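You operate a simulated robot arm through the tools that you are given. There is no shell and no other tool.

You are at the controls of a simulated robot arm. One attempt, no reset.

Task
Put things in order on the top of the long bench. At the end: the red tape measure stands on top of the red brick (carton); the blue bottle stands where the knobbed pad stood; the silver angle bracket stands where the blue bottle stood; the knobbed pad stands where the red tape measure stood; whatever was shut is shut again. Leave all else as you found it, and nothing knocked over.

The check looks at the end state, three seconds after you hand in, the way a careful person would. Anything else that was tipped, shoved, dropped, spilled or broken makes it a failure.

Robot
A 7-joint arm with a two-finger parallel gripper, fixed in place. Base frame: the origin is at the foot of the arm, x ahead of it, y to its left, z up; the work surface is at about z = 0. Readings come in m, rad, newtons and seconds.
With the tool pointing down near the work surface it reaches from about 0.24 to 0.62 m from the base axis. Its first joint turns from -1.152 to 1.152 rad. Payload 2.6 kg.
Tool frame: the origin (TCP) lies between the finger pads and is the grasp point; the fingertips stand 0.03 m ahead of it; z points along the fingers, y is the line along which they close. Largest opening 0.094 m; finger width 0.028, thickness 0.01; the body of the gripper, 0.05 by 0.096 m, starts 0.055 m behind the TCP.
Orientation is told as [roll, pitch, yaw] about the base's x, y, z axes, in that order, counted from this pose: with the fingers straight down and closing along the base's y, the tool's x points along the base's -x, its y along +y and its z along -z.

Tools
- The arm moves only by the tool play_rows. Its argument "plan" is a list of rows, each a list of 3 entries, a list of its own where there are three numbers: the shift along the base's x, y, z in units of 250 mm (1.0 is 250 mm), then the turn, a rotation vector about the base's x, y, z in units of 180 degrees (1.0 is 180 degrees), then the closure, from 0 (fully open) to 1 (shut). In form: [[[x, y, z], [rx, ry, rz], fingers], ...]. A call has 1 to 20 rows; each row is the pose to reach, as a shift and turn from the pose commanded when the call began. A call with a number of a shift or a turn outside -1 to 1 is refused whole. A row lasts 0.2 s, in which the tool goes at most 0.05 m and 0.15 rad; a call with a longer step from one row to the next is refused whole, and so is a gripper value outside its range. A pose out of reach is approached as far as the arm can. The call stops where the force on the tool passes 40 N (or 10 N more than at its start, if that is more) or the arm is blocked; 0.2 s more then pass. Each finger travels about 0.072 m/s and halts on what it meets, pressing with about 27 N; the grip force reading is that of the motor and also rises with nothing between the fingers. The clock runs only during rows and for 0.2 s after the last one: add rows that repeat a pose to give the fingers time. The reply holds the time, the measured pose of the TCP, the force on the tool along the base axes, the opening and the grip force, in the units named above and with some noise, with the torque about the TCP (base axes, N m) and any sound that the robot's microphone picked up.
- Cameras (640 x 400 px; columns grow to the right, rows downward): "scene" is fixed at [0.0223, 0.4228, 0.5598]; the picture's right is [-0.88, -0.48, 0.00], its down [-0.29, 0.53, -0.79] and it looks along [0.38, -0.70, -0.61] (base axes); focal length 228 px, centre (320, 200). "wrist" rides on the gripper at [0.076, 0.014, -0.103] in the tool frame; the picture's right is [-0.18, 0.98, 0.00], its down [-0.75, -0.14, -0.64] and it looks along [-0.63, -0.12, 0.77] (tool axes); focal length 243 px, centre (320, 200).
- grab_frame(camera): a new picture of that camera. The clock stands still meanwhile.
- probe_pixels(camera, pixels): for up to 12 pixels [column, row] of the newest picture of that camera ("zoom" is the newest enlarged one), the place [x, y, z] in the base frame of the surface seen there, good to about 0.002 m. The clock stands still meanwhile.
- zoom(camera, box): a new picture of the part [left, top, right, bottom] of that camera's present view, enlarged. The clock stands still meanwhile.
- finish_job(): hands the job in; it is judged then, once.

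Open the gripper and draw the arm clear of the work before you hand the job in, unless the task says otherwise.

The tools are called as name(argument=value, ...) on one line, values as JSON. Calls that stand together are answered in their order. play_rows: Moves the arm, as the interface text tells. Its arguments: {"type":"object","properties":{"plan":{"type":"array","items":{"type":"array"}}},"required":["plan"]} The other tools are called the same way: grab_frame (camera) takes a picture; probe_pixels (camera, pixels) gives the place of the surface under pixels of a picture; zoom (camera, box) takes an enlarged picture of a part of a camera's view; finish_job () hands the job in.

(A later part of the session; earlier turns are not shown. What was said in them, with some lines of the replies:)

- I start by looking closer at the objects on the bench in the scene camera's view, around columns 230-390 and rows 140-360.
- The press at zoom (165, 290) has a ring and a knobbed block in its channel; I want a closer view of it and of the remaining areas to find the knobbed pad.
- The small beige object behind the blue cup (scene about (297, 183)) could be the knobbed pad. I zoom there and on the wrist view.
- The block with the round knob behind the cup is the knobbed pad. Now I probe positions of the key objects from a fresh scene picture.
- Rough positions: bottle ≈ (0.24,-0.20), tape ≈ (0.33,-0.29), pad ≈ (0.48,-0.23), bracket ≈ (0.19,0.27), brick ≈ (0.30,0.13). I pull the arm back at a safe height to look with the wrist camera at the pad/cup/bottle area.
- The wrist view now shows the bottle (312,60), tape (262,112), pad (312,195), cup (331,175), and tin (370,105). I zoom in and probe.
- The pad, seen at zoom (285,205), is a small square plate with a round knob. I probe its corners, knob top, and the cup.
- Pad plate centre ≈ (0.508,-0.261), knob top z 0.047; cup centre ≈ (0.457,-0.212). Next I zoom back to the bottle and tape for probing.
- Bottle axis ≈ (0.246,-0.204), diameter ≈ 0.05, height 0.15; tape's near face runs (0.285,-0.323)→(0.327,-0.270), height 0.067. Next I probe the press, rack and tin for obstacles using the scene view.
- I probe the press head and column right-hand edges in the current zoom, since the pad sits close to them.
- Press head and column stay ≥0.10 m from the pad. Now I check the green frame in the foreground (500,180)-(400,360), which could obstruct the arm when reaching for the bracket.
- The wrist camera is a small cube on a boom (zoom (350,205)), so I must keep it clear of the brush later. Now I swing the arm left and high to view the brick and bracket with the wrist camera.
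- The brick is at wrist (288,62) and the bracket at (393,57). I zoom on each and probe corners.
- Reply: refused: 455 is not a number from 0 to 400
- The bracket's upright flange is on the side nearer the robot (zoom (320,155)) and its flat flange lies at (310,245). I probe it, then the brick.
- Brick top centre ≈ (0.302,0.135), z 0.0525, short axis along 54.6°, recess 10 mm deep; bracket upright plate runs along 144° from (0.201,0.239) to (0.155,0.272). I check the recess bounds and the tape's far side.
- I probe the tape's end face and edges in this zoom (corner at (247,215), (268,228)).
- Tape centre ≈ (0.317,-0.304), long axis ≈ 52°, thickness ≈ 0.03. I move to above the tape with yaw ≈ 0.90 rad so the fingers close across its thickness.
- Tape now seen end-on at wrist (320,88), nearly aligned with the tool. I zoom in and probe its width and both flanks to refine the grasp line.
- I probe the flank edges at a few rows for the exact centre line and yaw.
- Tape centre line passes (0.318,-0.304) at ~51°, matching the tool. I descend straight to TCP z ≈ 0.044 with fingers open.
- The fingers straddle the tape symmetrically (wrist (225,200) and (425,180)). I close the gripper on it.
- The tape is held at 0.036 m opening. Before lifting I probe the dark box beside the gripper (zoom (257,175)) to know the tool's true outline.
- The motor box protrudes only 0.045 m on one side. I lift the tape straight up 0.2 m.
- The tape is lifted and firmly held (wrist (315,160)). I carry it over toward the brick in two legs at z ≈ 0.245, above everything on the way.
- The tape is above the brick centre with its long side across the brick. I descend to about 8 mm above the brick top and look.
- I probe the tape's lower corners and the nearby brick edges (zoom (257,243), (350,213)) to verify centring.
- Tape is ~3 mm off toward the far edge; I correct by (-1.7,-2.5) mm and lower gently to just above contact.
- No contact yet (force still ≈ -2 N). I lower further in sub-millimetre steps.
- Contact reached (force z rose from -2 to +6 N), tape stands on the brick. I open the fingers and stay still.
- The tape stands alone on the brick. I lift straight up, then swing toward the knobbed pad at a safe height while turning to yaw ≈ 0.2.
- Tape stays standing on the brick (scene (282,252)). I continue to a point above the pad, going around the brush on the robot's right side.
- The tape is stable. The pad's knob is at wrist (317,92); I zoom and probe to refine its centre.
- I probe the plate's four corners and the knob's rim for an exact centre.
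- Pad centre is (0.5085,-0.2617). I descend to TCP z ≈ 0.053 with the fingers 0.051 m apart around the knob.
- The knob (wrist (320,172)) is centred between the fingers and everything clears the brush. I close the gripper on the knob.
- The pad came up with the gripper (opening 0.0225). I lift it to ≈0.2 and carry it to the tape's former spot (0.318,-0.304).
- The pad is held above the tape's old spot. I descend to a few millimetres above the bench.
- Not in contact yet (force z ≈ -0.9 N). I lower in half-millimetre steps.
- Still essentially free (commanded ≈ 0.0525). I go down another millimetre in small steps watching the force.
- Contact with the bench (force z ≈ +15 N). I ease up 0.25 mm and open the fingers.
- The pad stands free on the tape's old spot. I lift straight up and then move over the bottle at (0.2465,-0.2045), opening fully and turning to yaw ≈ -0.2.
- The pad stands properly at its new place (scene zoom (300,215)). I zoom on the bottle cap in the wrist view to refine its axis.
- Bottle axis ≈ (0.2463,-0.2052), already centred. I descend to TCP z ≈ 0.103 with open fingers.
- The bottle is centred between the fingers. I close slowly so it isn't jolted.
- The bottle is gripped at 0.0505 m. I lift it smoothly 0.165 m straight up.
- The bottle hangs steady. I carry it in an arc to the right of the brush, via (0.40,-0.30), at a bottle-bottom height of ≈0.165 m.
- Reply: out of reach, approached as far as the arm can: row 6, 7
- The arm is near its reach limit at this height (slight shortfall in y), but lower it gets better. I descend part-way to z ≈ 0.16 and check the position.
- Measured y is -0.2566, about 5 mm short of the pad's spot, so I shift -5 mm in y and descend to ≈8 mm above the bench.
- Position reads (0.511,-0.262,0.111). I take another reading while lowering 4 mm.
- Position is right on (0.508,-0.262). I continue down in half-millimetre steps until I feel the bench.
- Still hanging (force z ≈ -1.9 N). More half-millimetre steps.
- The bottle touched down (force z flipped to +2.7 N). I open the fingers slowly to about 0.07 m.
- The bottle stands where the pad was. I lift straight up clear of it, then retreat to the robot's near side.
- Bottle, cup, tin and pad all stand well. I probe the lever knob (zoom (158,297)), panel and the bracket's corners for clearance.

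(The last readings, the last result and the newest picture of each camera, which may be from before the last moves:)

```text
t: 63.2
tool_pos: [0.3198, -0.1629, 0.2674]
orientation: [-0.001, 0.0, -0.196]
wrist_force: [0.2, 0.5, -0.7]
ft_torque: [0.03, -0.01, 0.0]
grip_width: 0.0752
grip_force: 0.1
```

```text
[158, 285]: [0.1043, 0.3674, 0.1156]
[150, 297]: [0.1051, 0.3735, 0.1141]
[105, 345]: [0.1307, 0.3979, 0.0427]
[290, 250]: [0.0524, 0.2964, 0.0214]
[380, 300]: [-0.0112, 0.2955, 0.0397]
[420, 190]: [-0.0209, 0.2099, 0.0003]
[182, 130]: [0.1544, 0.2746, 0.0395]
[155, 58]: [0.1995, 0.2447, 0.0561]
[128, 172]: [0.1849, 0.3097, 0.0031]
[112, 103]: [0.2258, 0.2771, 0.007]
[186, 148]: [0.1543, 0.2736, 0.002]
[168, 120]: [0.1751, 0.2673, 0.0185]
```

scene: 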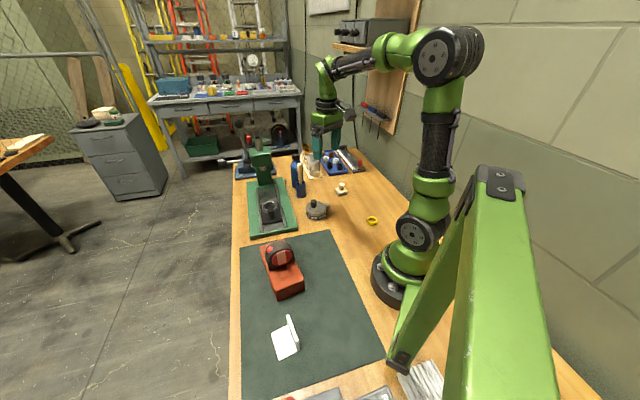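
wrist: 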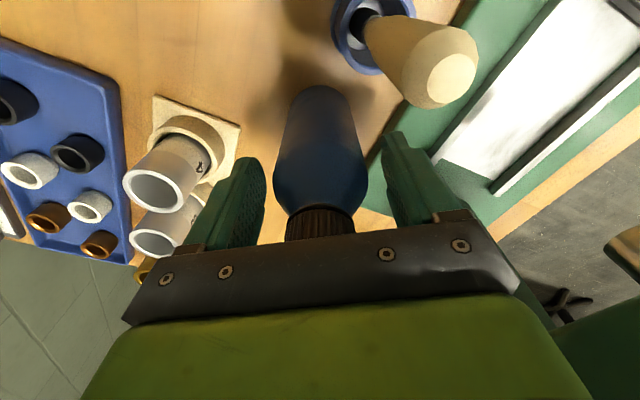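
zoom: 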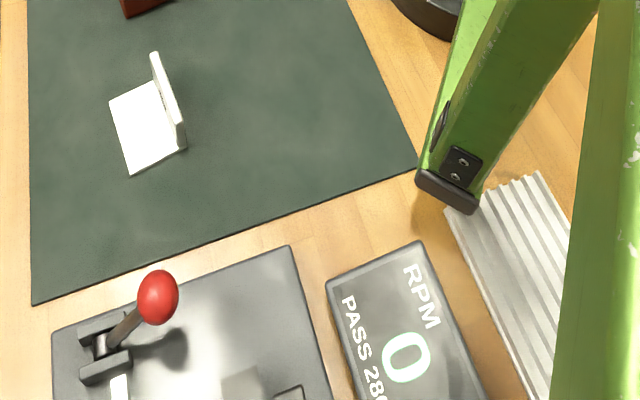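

Lever ball is at (0.105,0.37,0.115) – the wrist camera will pass ≥2 cm from it. I swing to the bracket in two legs, turning toward yaw -0.625 so the fingers straddle its upright plate.

play_rows(plan=[[[0.02, 0.15, 0], [0, 0, -0.01], 0.3], [[0.03, 0.33, 0], [0, 0, -0.02], 0.4], [[0.03, 0.51, 0], [0, 0, -0.035], 0.45], [[0.02, 0.69, 0], [0, 0, -0.05], 0.45], [[0.01, 0.85, 0], [0, 0, -0.06], 0.45], [[0, 0.97, 0], [0, 0, -0.07], 0.45]])

play_rows(plan=[[[-0.06, 0.15, 0], [0, 0, -0.015], 0.45], [[-0.16, 0.29, 0], [0, 0, -0.03], 0.45], [[-0.28, 0.42, 0], [0, 0, -0.045], 0.45], [[-0.4, 0.54, 0], [0, 0, -0.06], 0.45], [[-0.5, 0.65, -0.06], [0, 0, -0.0667], 0.45], [[-0.556, 0.704, -0.15], [0, 0, -0.0667], 0.45], [[-0.556, 0.704, -0.24], [0, 0, -0.0667], 0.45], [[-0.556, 0.704, -0.24], [0, 0, -0.0667], 0.45]])

grab_frame(camera="wrist")

grab_frame(camera="scene")

```text
t: 64.6
tool_pos: [0.3176, 0.0828, 0.2646]
orientation: [0.0, 0.0, -0.417]
wrist_force: [0.2, -1.0, -0.8]
ft_torque: [-0.04, 0.02, -0.04]
grip_width: 0.0518
grip_force: 0.0
```

```text
t: 66.4
tool_pos: [0.182, 0.2557, 0.2049]
orientation: [-0.002, -0.001, -0.626]
wrist_force: [0.5, -0.4, 0.0]
ft_torque: [-0.03, 0.05, 0.0]
grip_width: 0.0516
grip_force: 0.1
```

```text
taken
```

wrist: 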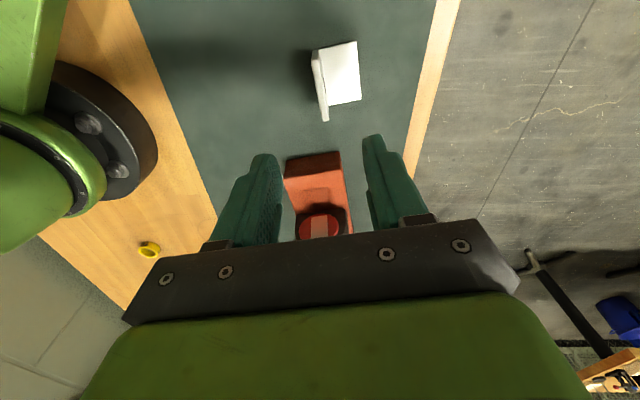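

```text
taken
```

scene: 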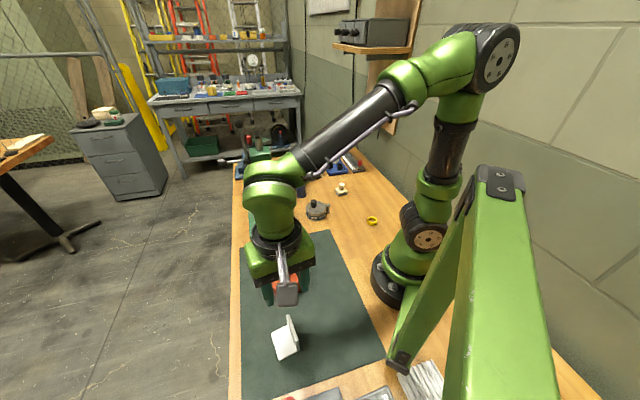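

The bracket shows at wrist (335,78), its plate edge-on at (318,90). I zoom and probe it to refine the grasp point and yaw.

zoom(camera="wrist", box=[290, 30, 380, 130])

probe_pixels(camera="zoom", pixels=[[255, 190], [275, 190], [295, 330], [310, 330], [250, 120], [268, 120], [400, 50], [410, 240], [330, 260], [300, 200], [303, 350], [262, 150]])

```text
4.00 times, centred on (335, 80) of wrist
```

zoom: 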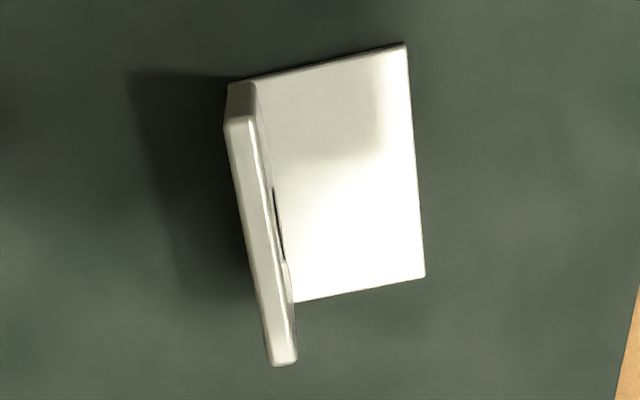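

```text
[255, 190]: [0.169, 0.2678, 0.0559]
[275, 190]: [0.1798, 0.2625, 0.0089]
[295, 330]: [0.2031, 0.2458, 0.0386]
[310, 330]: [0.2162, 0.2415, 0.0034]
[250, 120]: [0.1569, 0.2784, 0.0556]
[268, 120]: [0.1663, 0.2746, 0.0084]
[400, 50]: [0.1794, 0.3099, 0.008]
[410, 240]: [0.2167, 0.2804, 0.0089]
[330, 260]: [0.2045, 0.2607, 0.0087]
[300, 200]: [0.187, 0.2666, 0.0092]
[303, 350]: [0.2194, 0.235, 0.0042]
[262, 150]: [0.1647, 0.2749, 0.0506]
```

I probe across the plate's top edge to find its centre line.

probe_pixels(camera="zoom", pixels=[[240, 130], [283, 355], [238, 190], [262, 190], [250, 250], [275, 250], [262, 310], [290, 310], [229, 130], [252, 130], [273, 360], [295, 355]])

```text
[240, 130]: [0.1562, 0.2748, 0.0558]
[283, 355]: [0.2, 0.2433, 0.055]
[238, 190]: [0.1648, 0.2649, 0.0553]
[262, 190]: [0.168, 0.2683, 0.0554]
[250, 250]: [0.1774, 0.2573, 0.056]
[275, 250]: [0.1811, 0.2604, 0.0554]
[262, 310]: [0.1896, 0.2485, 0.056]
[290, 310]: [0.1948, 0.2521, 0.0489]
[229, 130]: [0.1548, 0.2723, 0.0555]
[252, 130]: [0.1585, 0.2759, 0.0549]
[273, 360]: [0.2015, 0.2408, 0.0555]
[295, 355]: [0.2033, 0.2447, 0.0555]
```

Plate centre line is at (0.179,0.259), direction 144.3°, matching the tool. I descend first to z ≈ 0.07 to check alignment.

play_rows(plan=[[[0.004, 0.002, -0.12], [0, 0, 0], 0.45], [[0.004, 0.002, -0.26], [0, 0, 0], 0.45], [[0.004, 0.002, -0.38], [0, 0, 0], 0.45], [[0.004, 0.002, -0.48], [0, 0, 0], 0.45], [[0.004, 0.002, -0.55], [0, 0, 0], 0.45], [[0.004, 0.002, -0.55], [0, 0, 0], 0.45]])

grab_frame(camera="wrist")

zoom(camera="scene", box=[220, 230, 380, 400])

```text
t: 67.8
tool_pos: [0.181, 0.2567, 0.0686]
orientation: [0.0, -0.001, -0.625]
wrist_force: [0.6, 0.2, -0.4]
ft_torque: [0.01, -0.03, 0.0]
grip_width: 0.0519
grip_force: 0.1
```

```text
taken
```

wrist: 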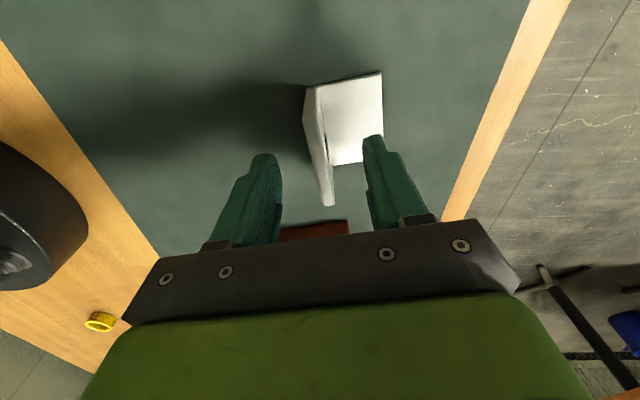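

```text
2.35 times, centred on (300, 315) of scene
```

zoom: 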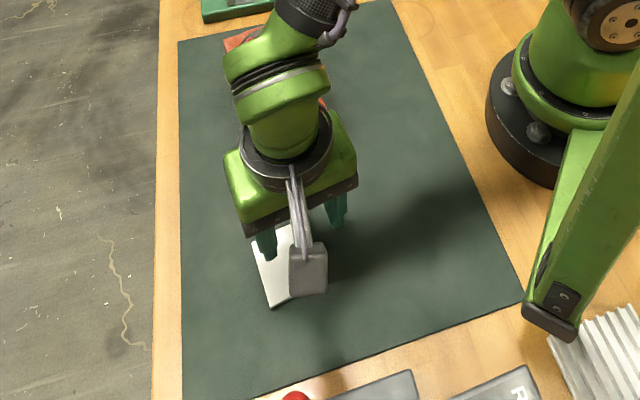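

Fingers straddle the plate (wrist (318,160) between (265,190) and (380,170)). I lower to TCP z ≈ 0.044, keeping the tips above the flat flange.

play_rows(plan=[[[0, 0, -0.03], [0, 0, 0], 0.45], [[0, 0, -0.06], [0, 0, 0], 0.45], [[0, 0, -0.085], [0, 0, 0], 0.45], [[0, 0, -0.1], [0, 0, 0], 0.45], [[0, 0, -0.1], [0, 0, 0], 0.45]])

grab_frame(camera="wrist")

```text
t: 69.0
tool_pos: [0.1808, 0.2575, 0.0444]
orientation: [0.0, -0.001, -0.625]
wrist_force: [0.3, 0.3, 1.3]
ft_torque: [0.01, 0.01, 0.01]
grip_width: 0.0514
grip_force: 0.0
```

```text
taken
```

wrist: 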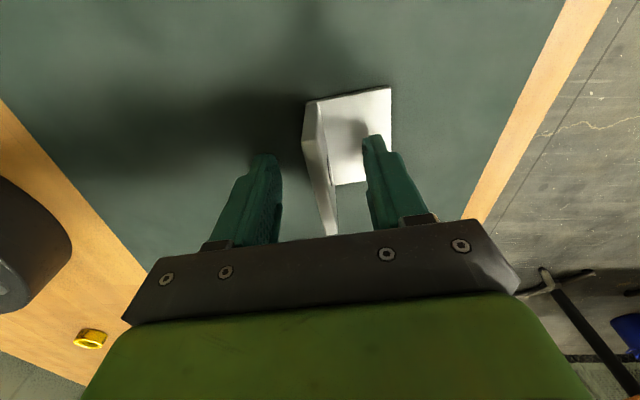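

All clear of the flange. I close the fingers slowly onto the upright plate.

play_rows(plan=[[[0, 0, 0], [0, 0, 0], 0.58], [[0, 0, 0], [0, 0, 0], 0.7], [[0, 0, 0], [0, 0, 0], 0.78], [[0, 0, 0], [0, 0, 0], 0.84], [[0, 0, 0], [0, 0, 0], 0.89], [[0, 0, 0], [0, 0, 0], 0.93], [[0, 0, 0], [0, 0, 0], 0.97], [[0, 0, 0], [0, 0, 0], 1], [[0, 0, 0], [0, 0, 0], 1], [[0, 0, 0], [0, 0, 0], 1]])

grab_frame(camera="wrist")

```text
t: 71.2
tool_pos: [0.1805, 0.2572, 0.0457]
orientation: [0.0, 0.0, -0.625]
wrist_force: [1.4, 0.3, 1.0]
ft_torque: [-0.02, 0.03, -0.02]
grip_width: 0.0118
grip_force: 27.6
```

```text
taken
```

wrist: 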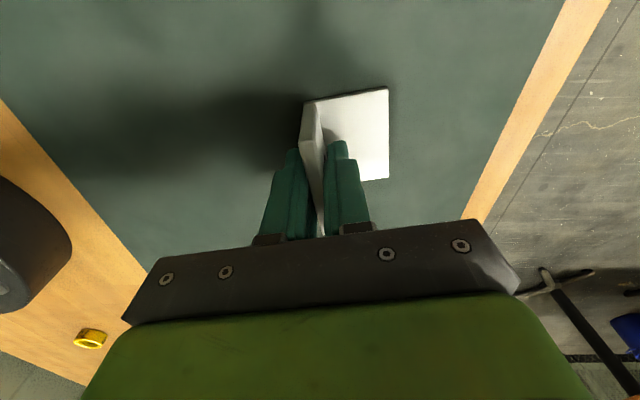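

Grip stopped at 0.0118 m, wider than the ~6 mm plate, so I inspect the contact before lifting.

zoom(camera="wrist", box=[260, 80, 400, 240])

zoom(camera="scene", box=[250, 290, 340, 380])

```text
2.50 times, centred on (330, 160) of wrist
```

zoom: 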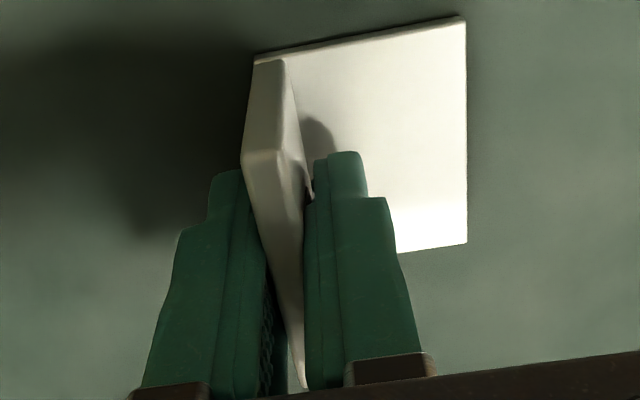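

```text
4.44 times, centred on (295, 335) of scene
```

zoom: 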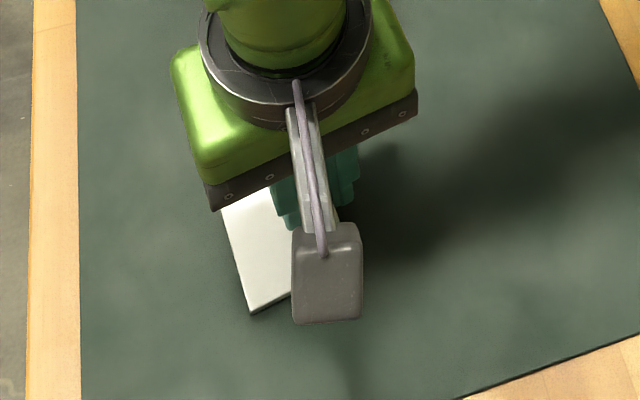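

The plate's direction matches the tool axis, so it isn't twisted. I re-zoom the wrist view and probe finger and plate surfaces to see where the extra width comes from.

zoom(camera="wrist", box=[280, 110, 360, 240])

probe_pixels(camera="zoom", pixels=[[235, 115], [270, 130], [255, 200], [285, 200], [270, 260], [290, 260], [300, 170], [305, 200], [225, 180], [330, 200], [330, 150], [220, 140]])

```text
3.08 times, centred on (320, 175) of wrist
```

zoom: 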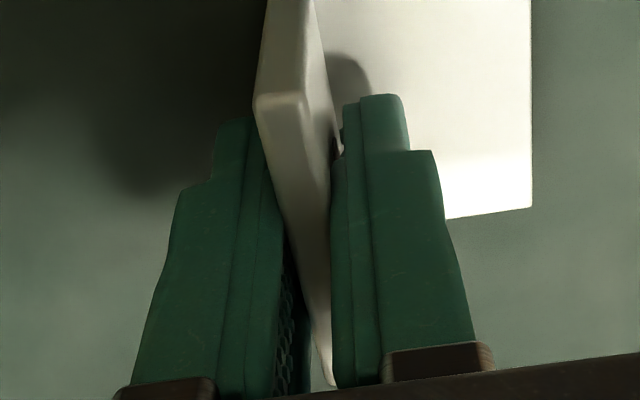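

```text
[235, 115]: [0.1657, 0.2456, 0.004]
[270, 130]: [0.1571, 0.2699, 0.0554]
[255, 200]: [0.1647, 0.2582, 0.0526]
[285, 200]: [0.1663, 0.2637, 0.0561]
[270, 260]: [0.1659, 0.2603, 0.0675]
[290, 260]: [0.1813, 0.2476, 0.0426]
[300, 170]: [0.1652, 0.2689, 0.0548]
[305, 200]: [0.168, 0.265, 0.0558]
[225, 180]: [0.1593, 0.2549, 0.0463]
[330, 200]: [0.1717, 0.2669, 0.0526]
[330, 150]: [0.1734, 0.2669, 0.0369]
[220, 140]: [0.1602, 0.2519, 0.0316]
```

Finger faces are at about n=0.308 and 0.320 with the plate's top 6 mm between – likely an inner fillet or boss. I test by lifting only 5 mm and checking whether the bracket comes up level.

play_rows(plan=[[[0, 0, 0.006], [0, 0, 0], 1], [[0, 0, 0.012], [0, 0, 0], 1], [[0, 0, 0.02], [0, 0, 0], 1], [[0, 0, 0.02], [0, 0, 0], 1]])

zoom(camera="wrist", box=[260, 80, 400, 240])

zoom(camera="scene", box=[250, 290, 340, 380])

```text
t: 72.2
tool_pos: [0.1803, 0.2572, 0.0505]
orientation: [0.0, 0.001, -0.624]
wrist_force: [0.2, -0.9, -0.4]
ft_torque: [-0.04, 0.0, 0.03]
grip_width: 0.0119
grip_force: 26.6
```

```text
2.50 times, centred on (330, 160) of wrist
```

zoom: 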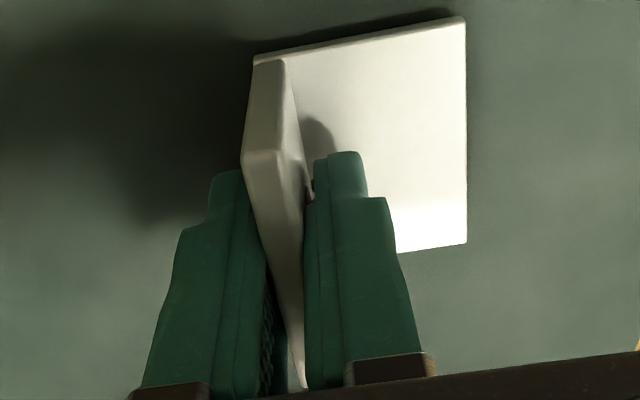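

```text
4.44 times, centred on (295, 335) of scene
```

zoom: 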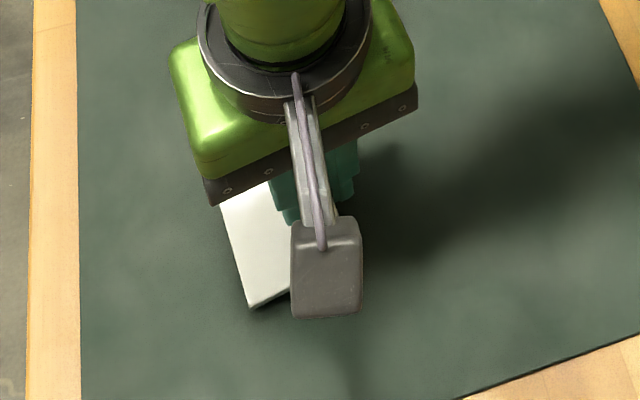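

The bracket rose rigidly with the gripper (identical appearance in the wrist view). I probe its corners to know its offset from the TCP.

zoom(camera="wrist", box=[260, 80, 400, 240])

probe_pixels(camera="zoom", pixels=[[461, 22], [463, 240], [402, 248], [270, 62], [248, 160], [285, 160], [290, 55], [370, 130], [440, 130], [256, 62]])

```text
2.50 times, centred on (330, 160) of wrist
```

zoom: 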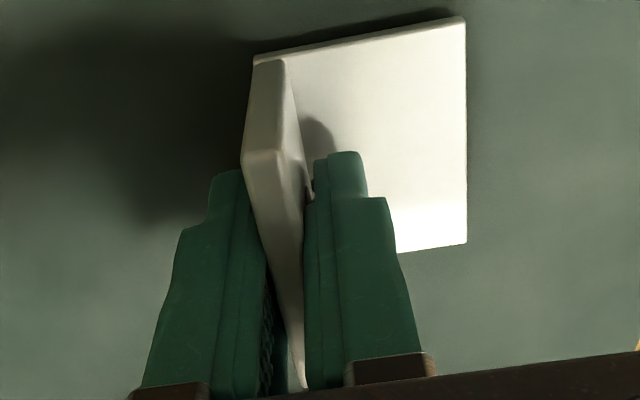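

```text
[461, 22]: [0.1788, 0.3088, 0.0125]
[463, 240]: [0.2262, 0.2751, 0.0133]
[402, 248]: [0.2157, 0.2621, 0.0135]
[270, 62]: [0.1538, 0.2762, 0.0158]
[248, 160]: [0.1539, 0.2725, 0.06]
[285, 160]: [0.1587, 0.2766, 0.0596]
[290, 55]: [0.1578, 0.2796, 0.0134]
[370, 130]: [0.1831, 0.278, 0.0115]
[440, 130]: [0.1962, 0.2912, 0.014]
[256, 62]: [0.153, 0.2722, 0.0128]
```

Footprint centre is about (0.190,0.274), offset (0.009,0.017) from the TCP. I lift the bracket to z ≈ 0.25 to pass above the tape.

play_rows(plan=[[[0, 0, 0.04], [0, 0, 0], 1], [[0, 0, 0.12], [0, 0, 0], 1], [[0, 0, 0.24], [0, 0, 0], 1], [[0, 0, 0.38], [0, 0, 0], 1], [[0, 0, 0.52], [0, 0, 0], 1], [[0, 0, 0.66], [0, 0, 0], 1], [[0, 0, 0.76], [0, 0, 0], 1], [[0, 0, 0.8], [0, 0, 0], 1], [[0, 0, 0.8], [0, 0, 0], 1]])

grab_frame(camera="wrist")

grab_frame(camera="scene")

```text
t: 74.2
tool_pos: [0.1795, 0.257, 0.25]
orientation: [0.0, 0.0, -0.625]
wrist_force: [-0.9, -0.6, -0.7]
ft_torque: [-0.03, 0.01, 0.0]
grip_width: 0.0117
grip_force: 27.3
```

```text
taken
```

wrist: 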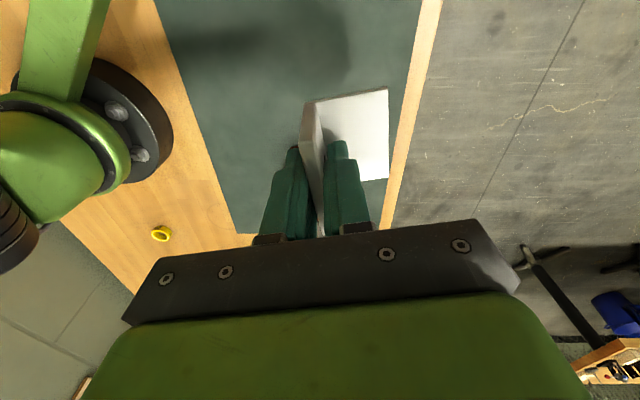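

```text
taken
```

scene: 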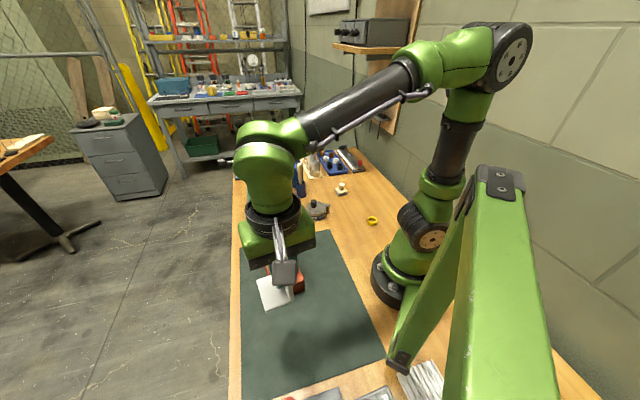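

The bracket is held rigidly (unchanged in the wrist view at (350,130)). I carry it over the brick/tape at z 0.25 and across to the bottle's old spot in two legs.

play_rows(plan=[[[0.04, -0.07, 0], [0, 0, 0], 1], [[0.12, -0.19, 0], [0, 0, 0], 1], [[0.21, -0.32, 0], [0, 0, 0], 1], [[0.3, -0.46, 0], [0, 0, 0], 1], [[0.38, -0.6, 0], [0, 0, 0], 1], [[0.45, -0.74, 0], [0, 0, 0], 1], [[0.5, -0.87, 0], [0, 0, 0], 1], [[0.516, -0.948, 0], [0, 0, 0], 1]])

play_rows(plan=[[[-0.01, -0.1, 0], [0, 0, 0], 1], [[-0.03, -0.24, 0], [0, 0, 0], 1], [[-0.07, -0.38, 0], [0, 0, 0], 1], [[-0.11, -0.52, 0], [0, 0, 0], 1], [[-0.17, -0.66, 0], [0, 0, 0], 1], [[-0.22, -0.79, 0], [0, 0, 0], 1], [[-0.27, -0.9, 0], [0, 0, 0], 1], [[-0.284, -0.954, 0], [0, 0, 0], 1], [[-0.284, -0.954, 0], [0, 0, 0], 1]])

grab_frame(camera="wrist")

grab_frame(camera="scene")

```text
t: 76.0
tool_pos: [0.3075, 0.019, 0.2499]
orientation: [0.0, 0.0, -0.623]
wrist_force: [0.4, 0.5, -0.8]
ft_torque: [-0.02, -0.01, 0.03]
grip_width: 0.0118
grip_force: 26.7
```

```text
t: 78.0
tool_pos: [0.239, -0.2179, 0.249]
orientation: [-0.001, 0.001, -0.625]
wrist_force: [-0.4, -0.2, 0.0]
ft_torque: [-0.02, 0.03, 0.02]
grip_width: 0.0116
grip_force: 27.4
```

```text
taken
```

wrist: 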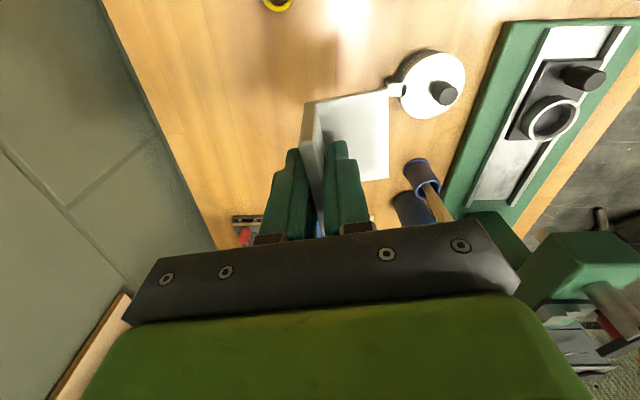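

```text
taken
```

scene: 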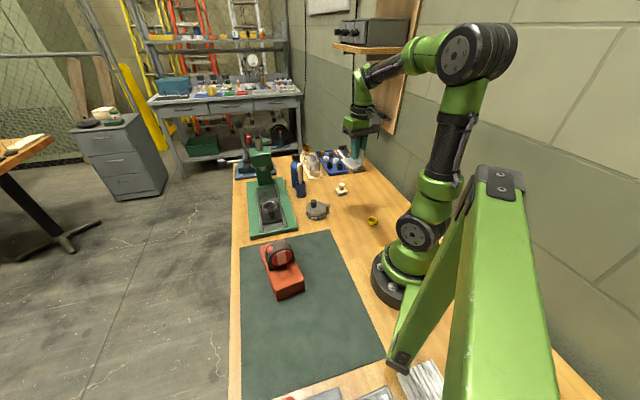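

Everything is in place below. I probe the held bracket's corners (wrist (387,92), (388,177)) to confirm where it will land.

probe_pixels(camera="wrist", pixels=[[385, 94], [386, 175], [305, 108], [306, 140], [360, 140], [395, 90], [405, 91], [276, 4]])

```text
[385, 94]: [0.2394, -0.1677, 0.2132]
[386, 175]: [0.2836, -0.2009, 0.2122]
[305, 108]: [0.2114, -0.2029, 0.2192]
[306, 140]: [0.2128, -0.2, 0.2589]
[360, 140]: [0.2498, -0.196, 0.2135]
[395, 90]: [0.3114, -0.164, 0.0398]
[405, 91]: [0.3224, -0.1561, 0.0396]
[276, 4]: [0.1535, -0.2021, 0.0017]
```

Footprint centre is at (0.2475,-0.202), within 4 mm of the bottle's spot. I descend to about 1 cm above the bench.

play_rows(plan=[[[0, 0, -0.1], [0, 0, 0], 1], [[0, -0.004, -0.24], [0, 0, 0], 1], [[0, -0.008, -0.38], [0, 0, 0], 1], [[0, -0.008, -0.52], [0, 0, 0], 1], [[0, -0.008, -0.64], [0, 0, 0], 1], [[0, -0.008, -0.73], [0, 0, 0], 1], [[0, -0.008, -0.78], [0, 0, 0], 1], [[0, -0.008, -0.792], [0, 0, 0], 1], [[0, -0.008, -0.792], [0, 0, 0], 1]])

zoom(camera="scene", box=[290, 140, 400, 240])

grab_frame(camera="wrist")

```text
t: 80.0
tool_pos: [0.2389, -0.2205, 0.0513]
orientation: [0.0, 0.0, -0.625]
wrist_force: [0.2, -0.2, 0.1]
ft_torque: [-0.04, 0.01, 0.03]
grip_width: 0.0119
grip_force: 26.9
```

```text
4.00 times, centred on (345, 190) of scene
```

zoom: 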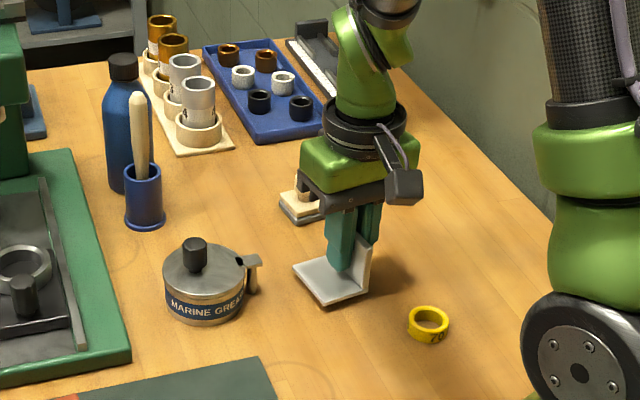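

```text
taken
```

wrist: 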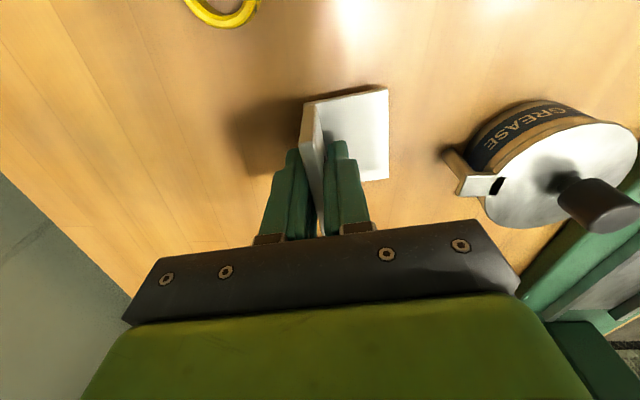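

The bracket is level about 9 mm above the bench and clear of the tin's latch. I lower 6 mm gently.

play_rows(plan=[[[0, 0, -0.008], [0, 0, 0], 1], [[0, 0, -0.016], [0, 0, 0], 1], [[0, 0, -0.024], [0, 0, 0], 1], [[0, 0, -0.024], [0, 0, 0], 1]])

play_rows(plan=[[[0, 0, -0.003], [0, 0, 0], 1], [[0, 0, -0.006], [0, 0, 0], 1], [[0, 0, -0.006], [0, 0, 0], 1]])

```text
t: 81.0
tool_pos: [0.2394, -0.2201, 0.0459]
orientation: [0.002, 0.0, -0.625]
wrist_force: [0.6, 0.3, 0.0]
ft_torque: [0.03, 0.03, 0.04]
grip_width: 0.0116
grip_force: 27.0
```

```text
t: 81.8
tool_pos: [0.2389, -0.2195, 0.0442]
orientation: [0.0, -0.001, -0.625]
wrist_force: [0.7, 0.8, 0.2]
ft_torque: [0.03, -0.04, -0.05]
grip_width: 0.0117
grip_force: 26.3
```

No contact yet at z ≈ 0.0445. I continue in half-millimetre steps.

play_rows(plan=[[[0, 0, -0.002], [0, 0, 0], 1], [[0, 0, -0.004], [0, 0, 0], 1], [[0, 0, -0.004], [0, 0, 0], 1]])

play_rows(plan=[[[0, 0, -0.002], [0, 0, 0], 1], [[0, 0, -0.002], [0, 0, 0], 1]])

play_rows(plan=[[[0, 0, -0.002], [0, 0, 0], 1], [[0, 0, -0.002], [0, 0, 0], 1]])

```text
t: 82.6
tool_pos: [0.2398, -0.2201, 0.0433]
orientation: [0.0, 0.001, -0.626]
wrist_force: [0.3, 0.0, -0.6]
ft_torque: [-0.01, -0.02, 0.02]
grip_width: 0.0116
grip_force: 26.6
```

```text
t: 83.2
tool_pos: [0.2398, -0.2199, 0.0429]
orientation: [0.0, 0.001, -0.624]
wrist_force: [-0.7, 0.0, -0.6]
ft_torque: [0.0, -0.02, 0.01]
grip_width: 0.012
grip_force: 27.6
```

```text
t: 83.8
tool_pos: [0.2379, -0.2194, 0.0427]
orientation: [0.0, 0.0, -0.625]
wrist_force: [-2.3, 2.7, 12.4]
ft_torque: [0.15, 0.15, -0.04]
grip_width: 0.0118
grip_force: 27.5
```

The bracket touched down (force z 12 N). I ease up a quarter millimetre and open slowly to about 0.05 m.

play_rows(plan=[[[0, 0, 0.001], [0, 0, 0], 1], [[0, 0, 0.001], [0, 0, 0], 0.86], [[0, 0, 0.001], [0, 0, 0], 0.8], [[0, 0, 0.001], [0, 0, 0], 0.72], [[0, 0, 0.001], [0, 0, 0], 0.62], [[0, 0, 0.001], [0, 0, 0], 0.5], [[0, 0, 0.001], [0, 0, 0], 0.45], [[0, 0, 0.001], [0, 0, 0], 0.45]])

grab_frame(camera="wrist")

zoom(camera="scene", box=[290, 140, 400, 240])

```text
t: 85.6
tool_pos: [0.2384, -0.2197, 0.0406]
orientation: [0.001, 0.0, -0.623]
wrist_force: [0.6, -0.4, 0.5]
ft_torque: [0.01, 0.0, -0.02]
grip_width: 0.0515
grip_force: 0.1
```

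```text
taken
```

wrist: 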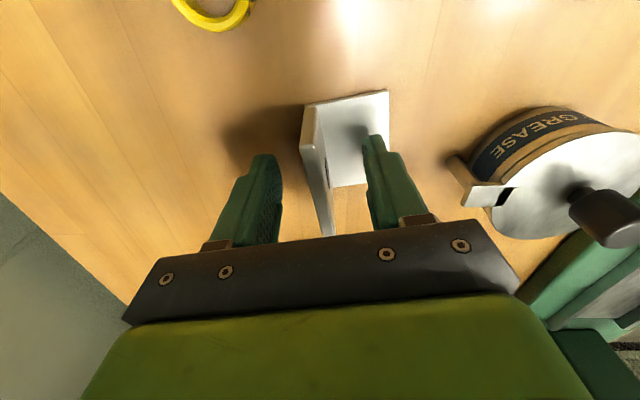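

```text
4.00 times, centred on (345, 190) of scene
```

zoom: 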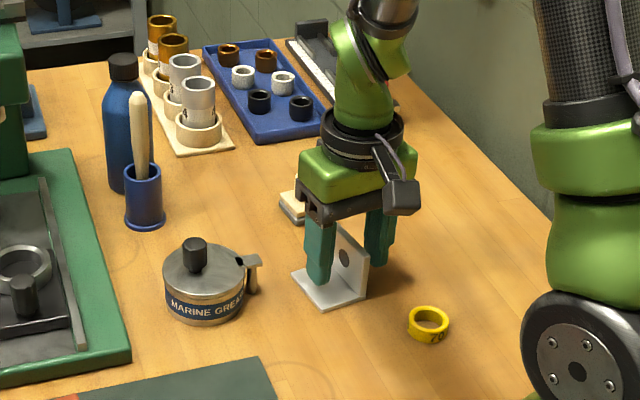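

The bracket stands on its flange, released. I lift straight up clear of everything.

play_rows(plan=[[[0, 0, 0.05], [0, 0, 0], 0.45], [[0, 0, 0.15], [0, 0, 0], 0.45], [[0, 0, 0.3], [0, 0, 0], 0.45], [[0, 0, 0.46], [0, 0, 0], 0.4], [[0, 0, 0.62], [0, 0, 0], 0.3], [[0, 0, 0.78], [0, 0, 0], 0.2], [[0, 0, 0.9], [0, 0, 0], 0], [[0, 0, 0.96], [0, 0, 0], 0], [[0, 0, 0.96], [0, 0, 0], 0]])

grab_frame(camera="wrist")

grab_frame(camera="scene")

zoom(camera="scene", box=[240, 130, 400, 240])

```text
t: 87.6
tool_pos: [0.2392, -0.2215, 0.2805]
orientation: [-0.002, 0.0, -0.624]
wrist_force: [-0.3, 0.0, -0.8]
ft_torque: [-0.02, 0.03, 0.0]
grip_width: 0.094
grip_force: 0.0
```

```text
taken
```

wrist: 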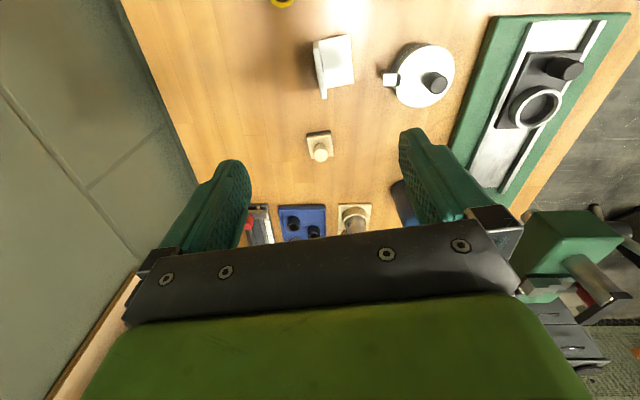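

```text
taken
```

scene: 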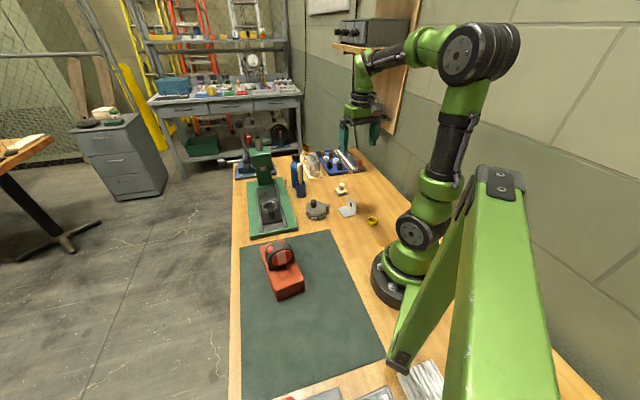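

```text
3.64 times, centred on (320, 185) of scene
```

zoom: 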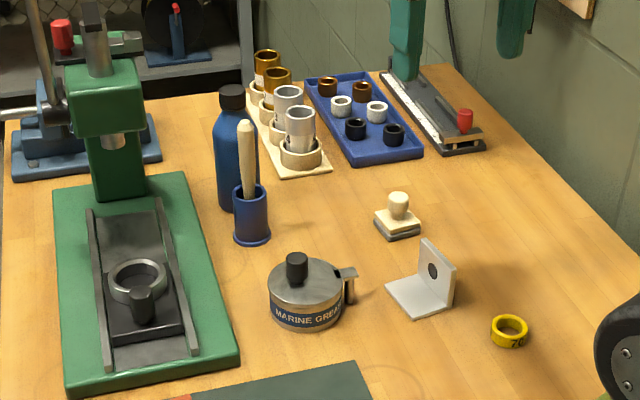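

All items stand in their target places. I repeat the very first zoom to compare untouched objects (cup, tin, ring, tubes, press) with the start, and check the tape on the brick.

zoom(camera="scene", box=[230, 140, 390, 240])

zoom(camera="scene", box=[230, 220, 470, 400])

```text
4.00 times, centred on (310, 190) of scene
```

zoom: 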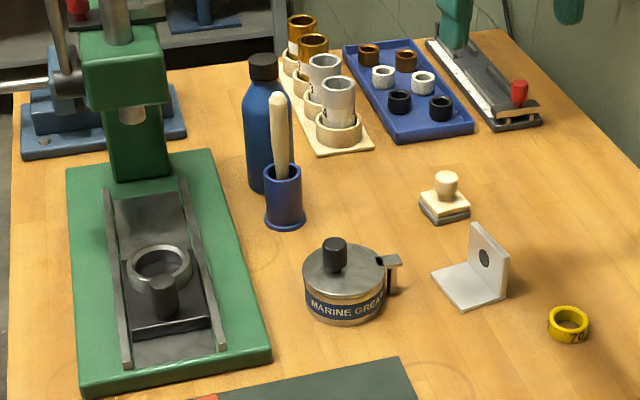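

```text
2.22 times, centred on (350, 310) of scene
```

zoom: 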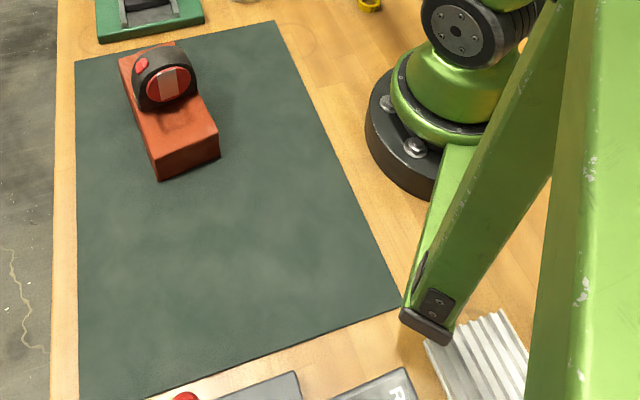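

Cup, tin, ring, tubes and press are at the same pixels as at the start, and the tape stands on the brick. I draw the open gripper up and over to free space.

play_rows(plan=[[[0.05, 0.12, 0.04], [0, 0, 0.03], 0], [[0.1, 0.28, 0.1], [0, 0, 0.06], 0], [[0.16, 0.44, 0.16], [0, 0, 0.1], 0], [[0.22, 0.6, 0.22], [0, 0, 0.14], 0], [[0.26, 0.76, 0.28], [0, 0, 0.18], 0], [[0.26, 0.84, 0.3], [0, 0, 0.2], 0], [[0.26, 0.84, 0.3], [0, 0, 0.2], 0]])

grab_frame(camera="scene")

grab_frame(camera="wrist")

```text
t: 89.2
tool_pos: [0.3066, -0.0096, 0.3555]
orientation: [0.0, -0.001, 0.005]
wrist_force: [-0.5, 0.5, 0.0]
ft_torque: [-0.01, -0.02, 0.0]
grip_width: 0.094
grip_force: 0.0
```

```text
taken
```

scene: 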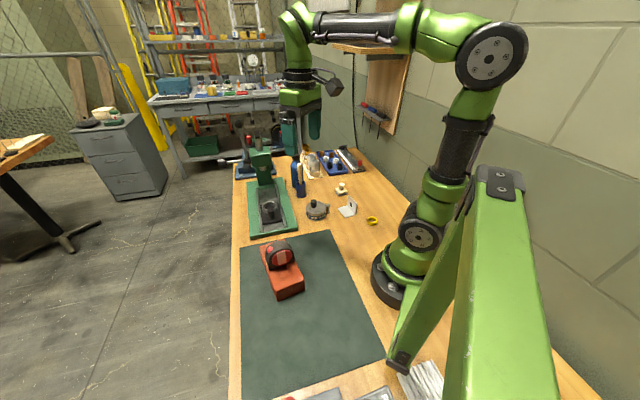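

```text
taken
```

wrist: 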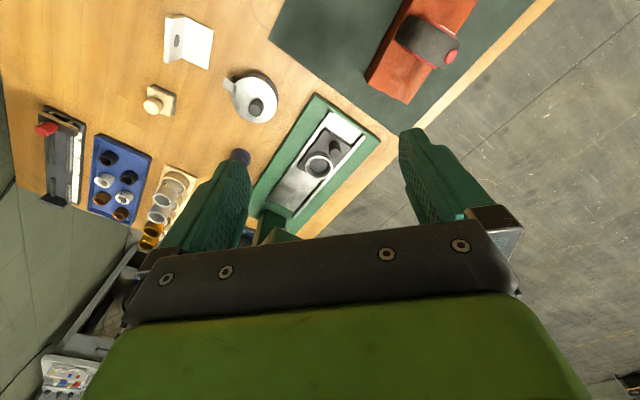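

I do a last position check of the pad knob (152,106), bracket, and bottle cap before handing in.

probe_pixels(camera="wrist", pixels=[[153, 106], [212, 22], [206, 68], [165, 58], [430, 45]])

probe_pixels(camera="scene", pixels=[[296, 157], [298, 190], [341, 185], [316, 212]])

```text
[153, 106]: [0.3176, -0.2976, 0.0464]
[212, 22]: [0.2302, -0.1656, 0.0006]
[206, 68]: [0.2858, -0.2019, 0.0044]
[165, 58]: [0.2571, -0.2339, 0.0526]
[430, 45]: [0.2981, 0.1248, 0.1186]
```

```text
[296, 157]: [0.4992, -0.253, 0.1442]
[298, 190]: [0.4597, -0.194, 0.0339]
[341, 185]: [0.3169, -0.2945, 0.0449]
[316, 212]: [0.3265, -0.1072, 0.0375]
```

The last probes put every moved object at its target. The tin still reads (0.327,-0.107), the same as at the start. The gripper is open and clear, so I hand the job in.

finish_job()

```text
The job is handed in.
```

The job is handed in, and everything you asked for is in place:

- **Red tape measure:** it stands across the middle of the red brick's top, resting on the rims either side of the recess.
- **Knobbed pad:** it stands where the tape measure was, at about (0.318, -0.303).
- **Blue bottle:** it stands where the pad was, at about (0.508, -0.262), upright with its cap on.
- **Silver angle bracket:** it stands on its flange where the bottle was, at about (0.247, -0.204), facing the same way as before.

I never opened anything, so there was nothing to shut again. A before-and-after view shows the cup and brush, grease tin, yellow ring, tube rack and press where they started. Nothing was knocked over. The gripper is open and the arm is drawn up clear of the bench.

I took the small block with the round knob behind the blue cup to be the "knobbed pad", not the knobbed slide in the press.
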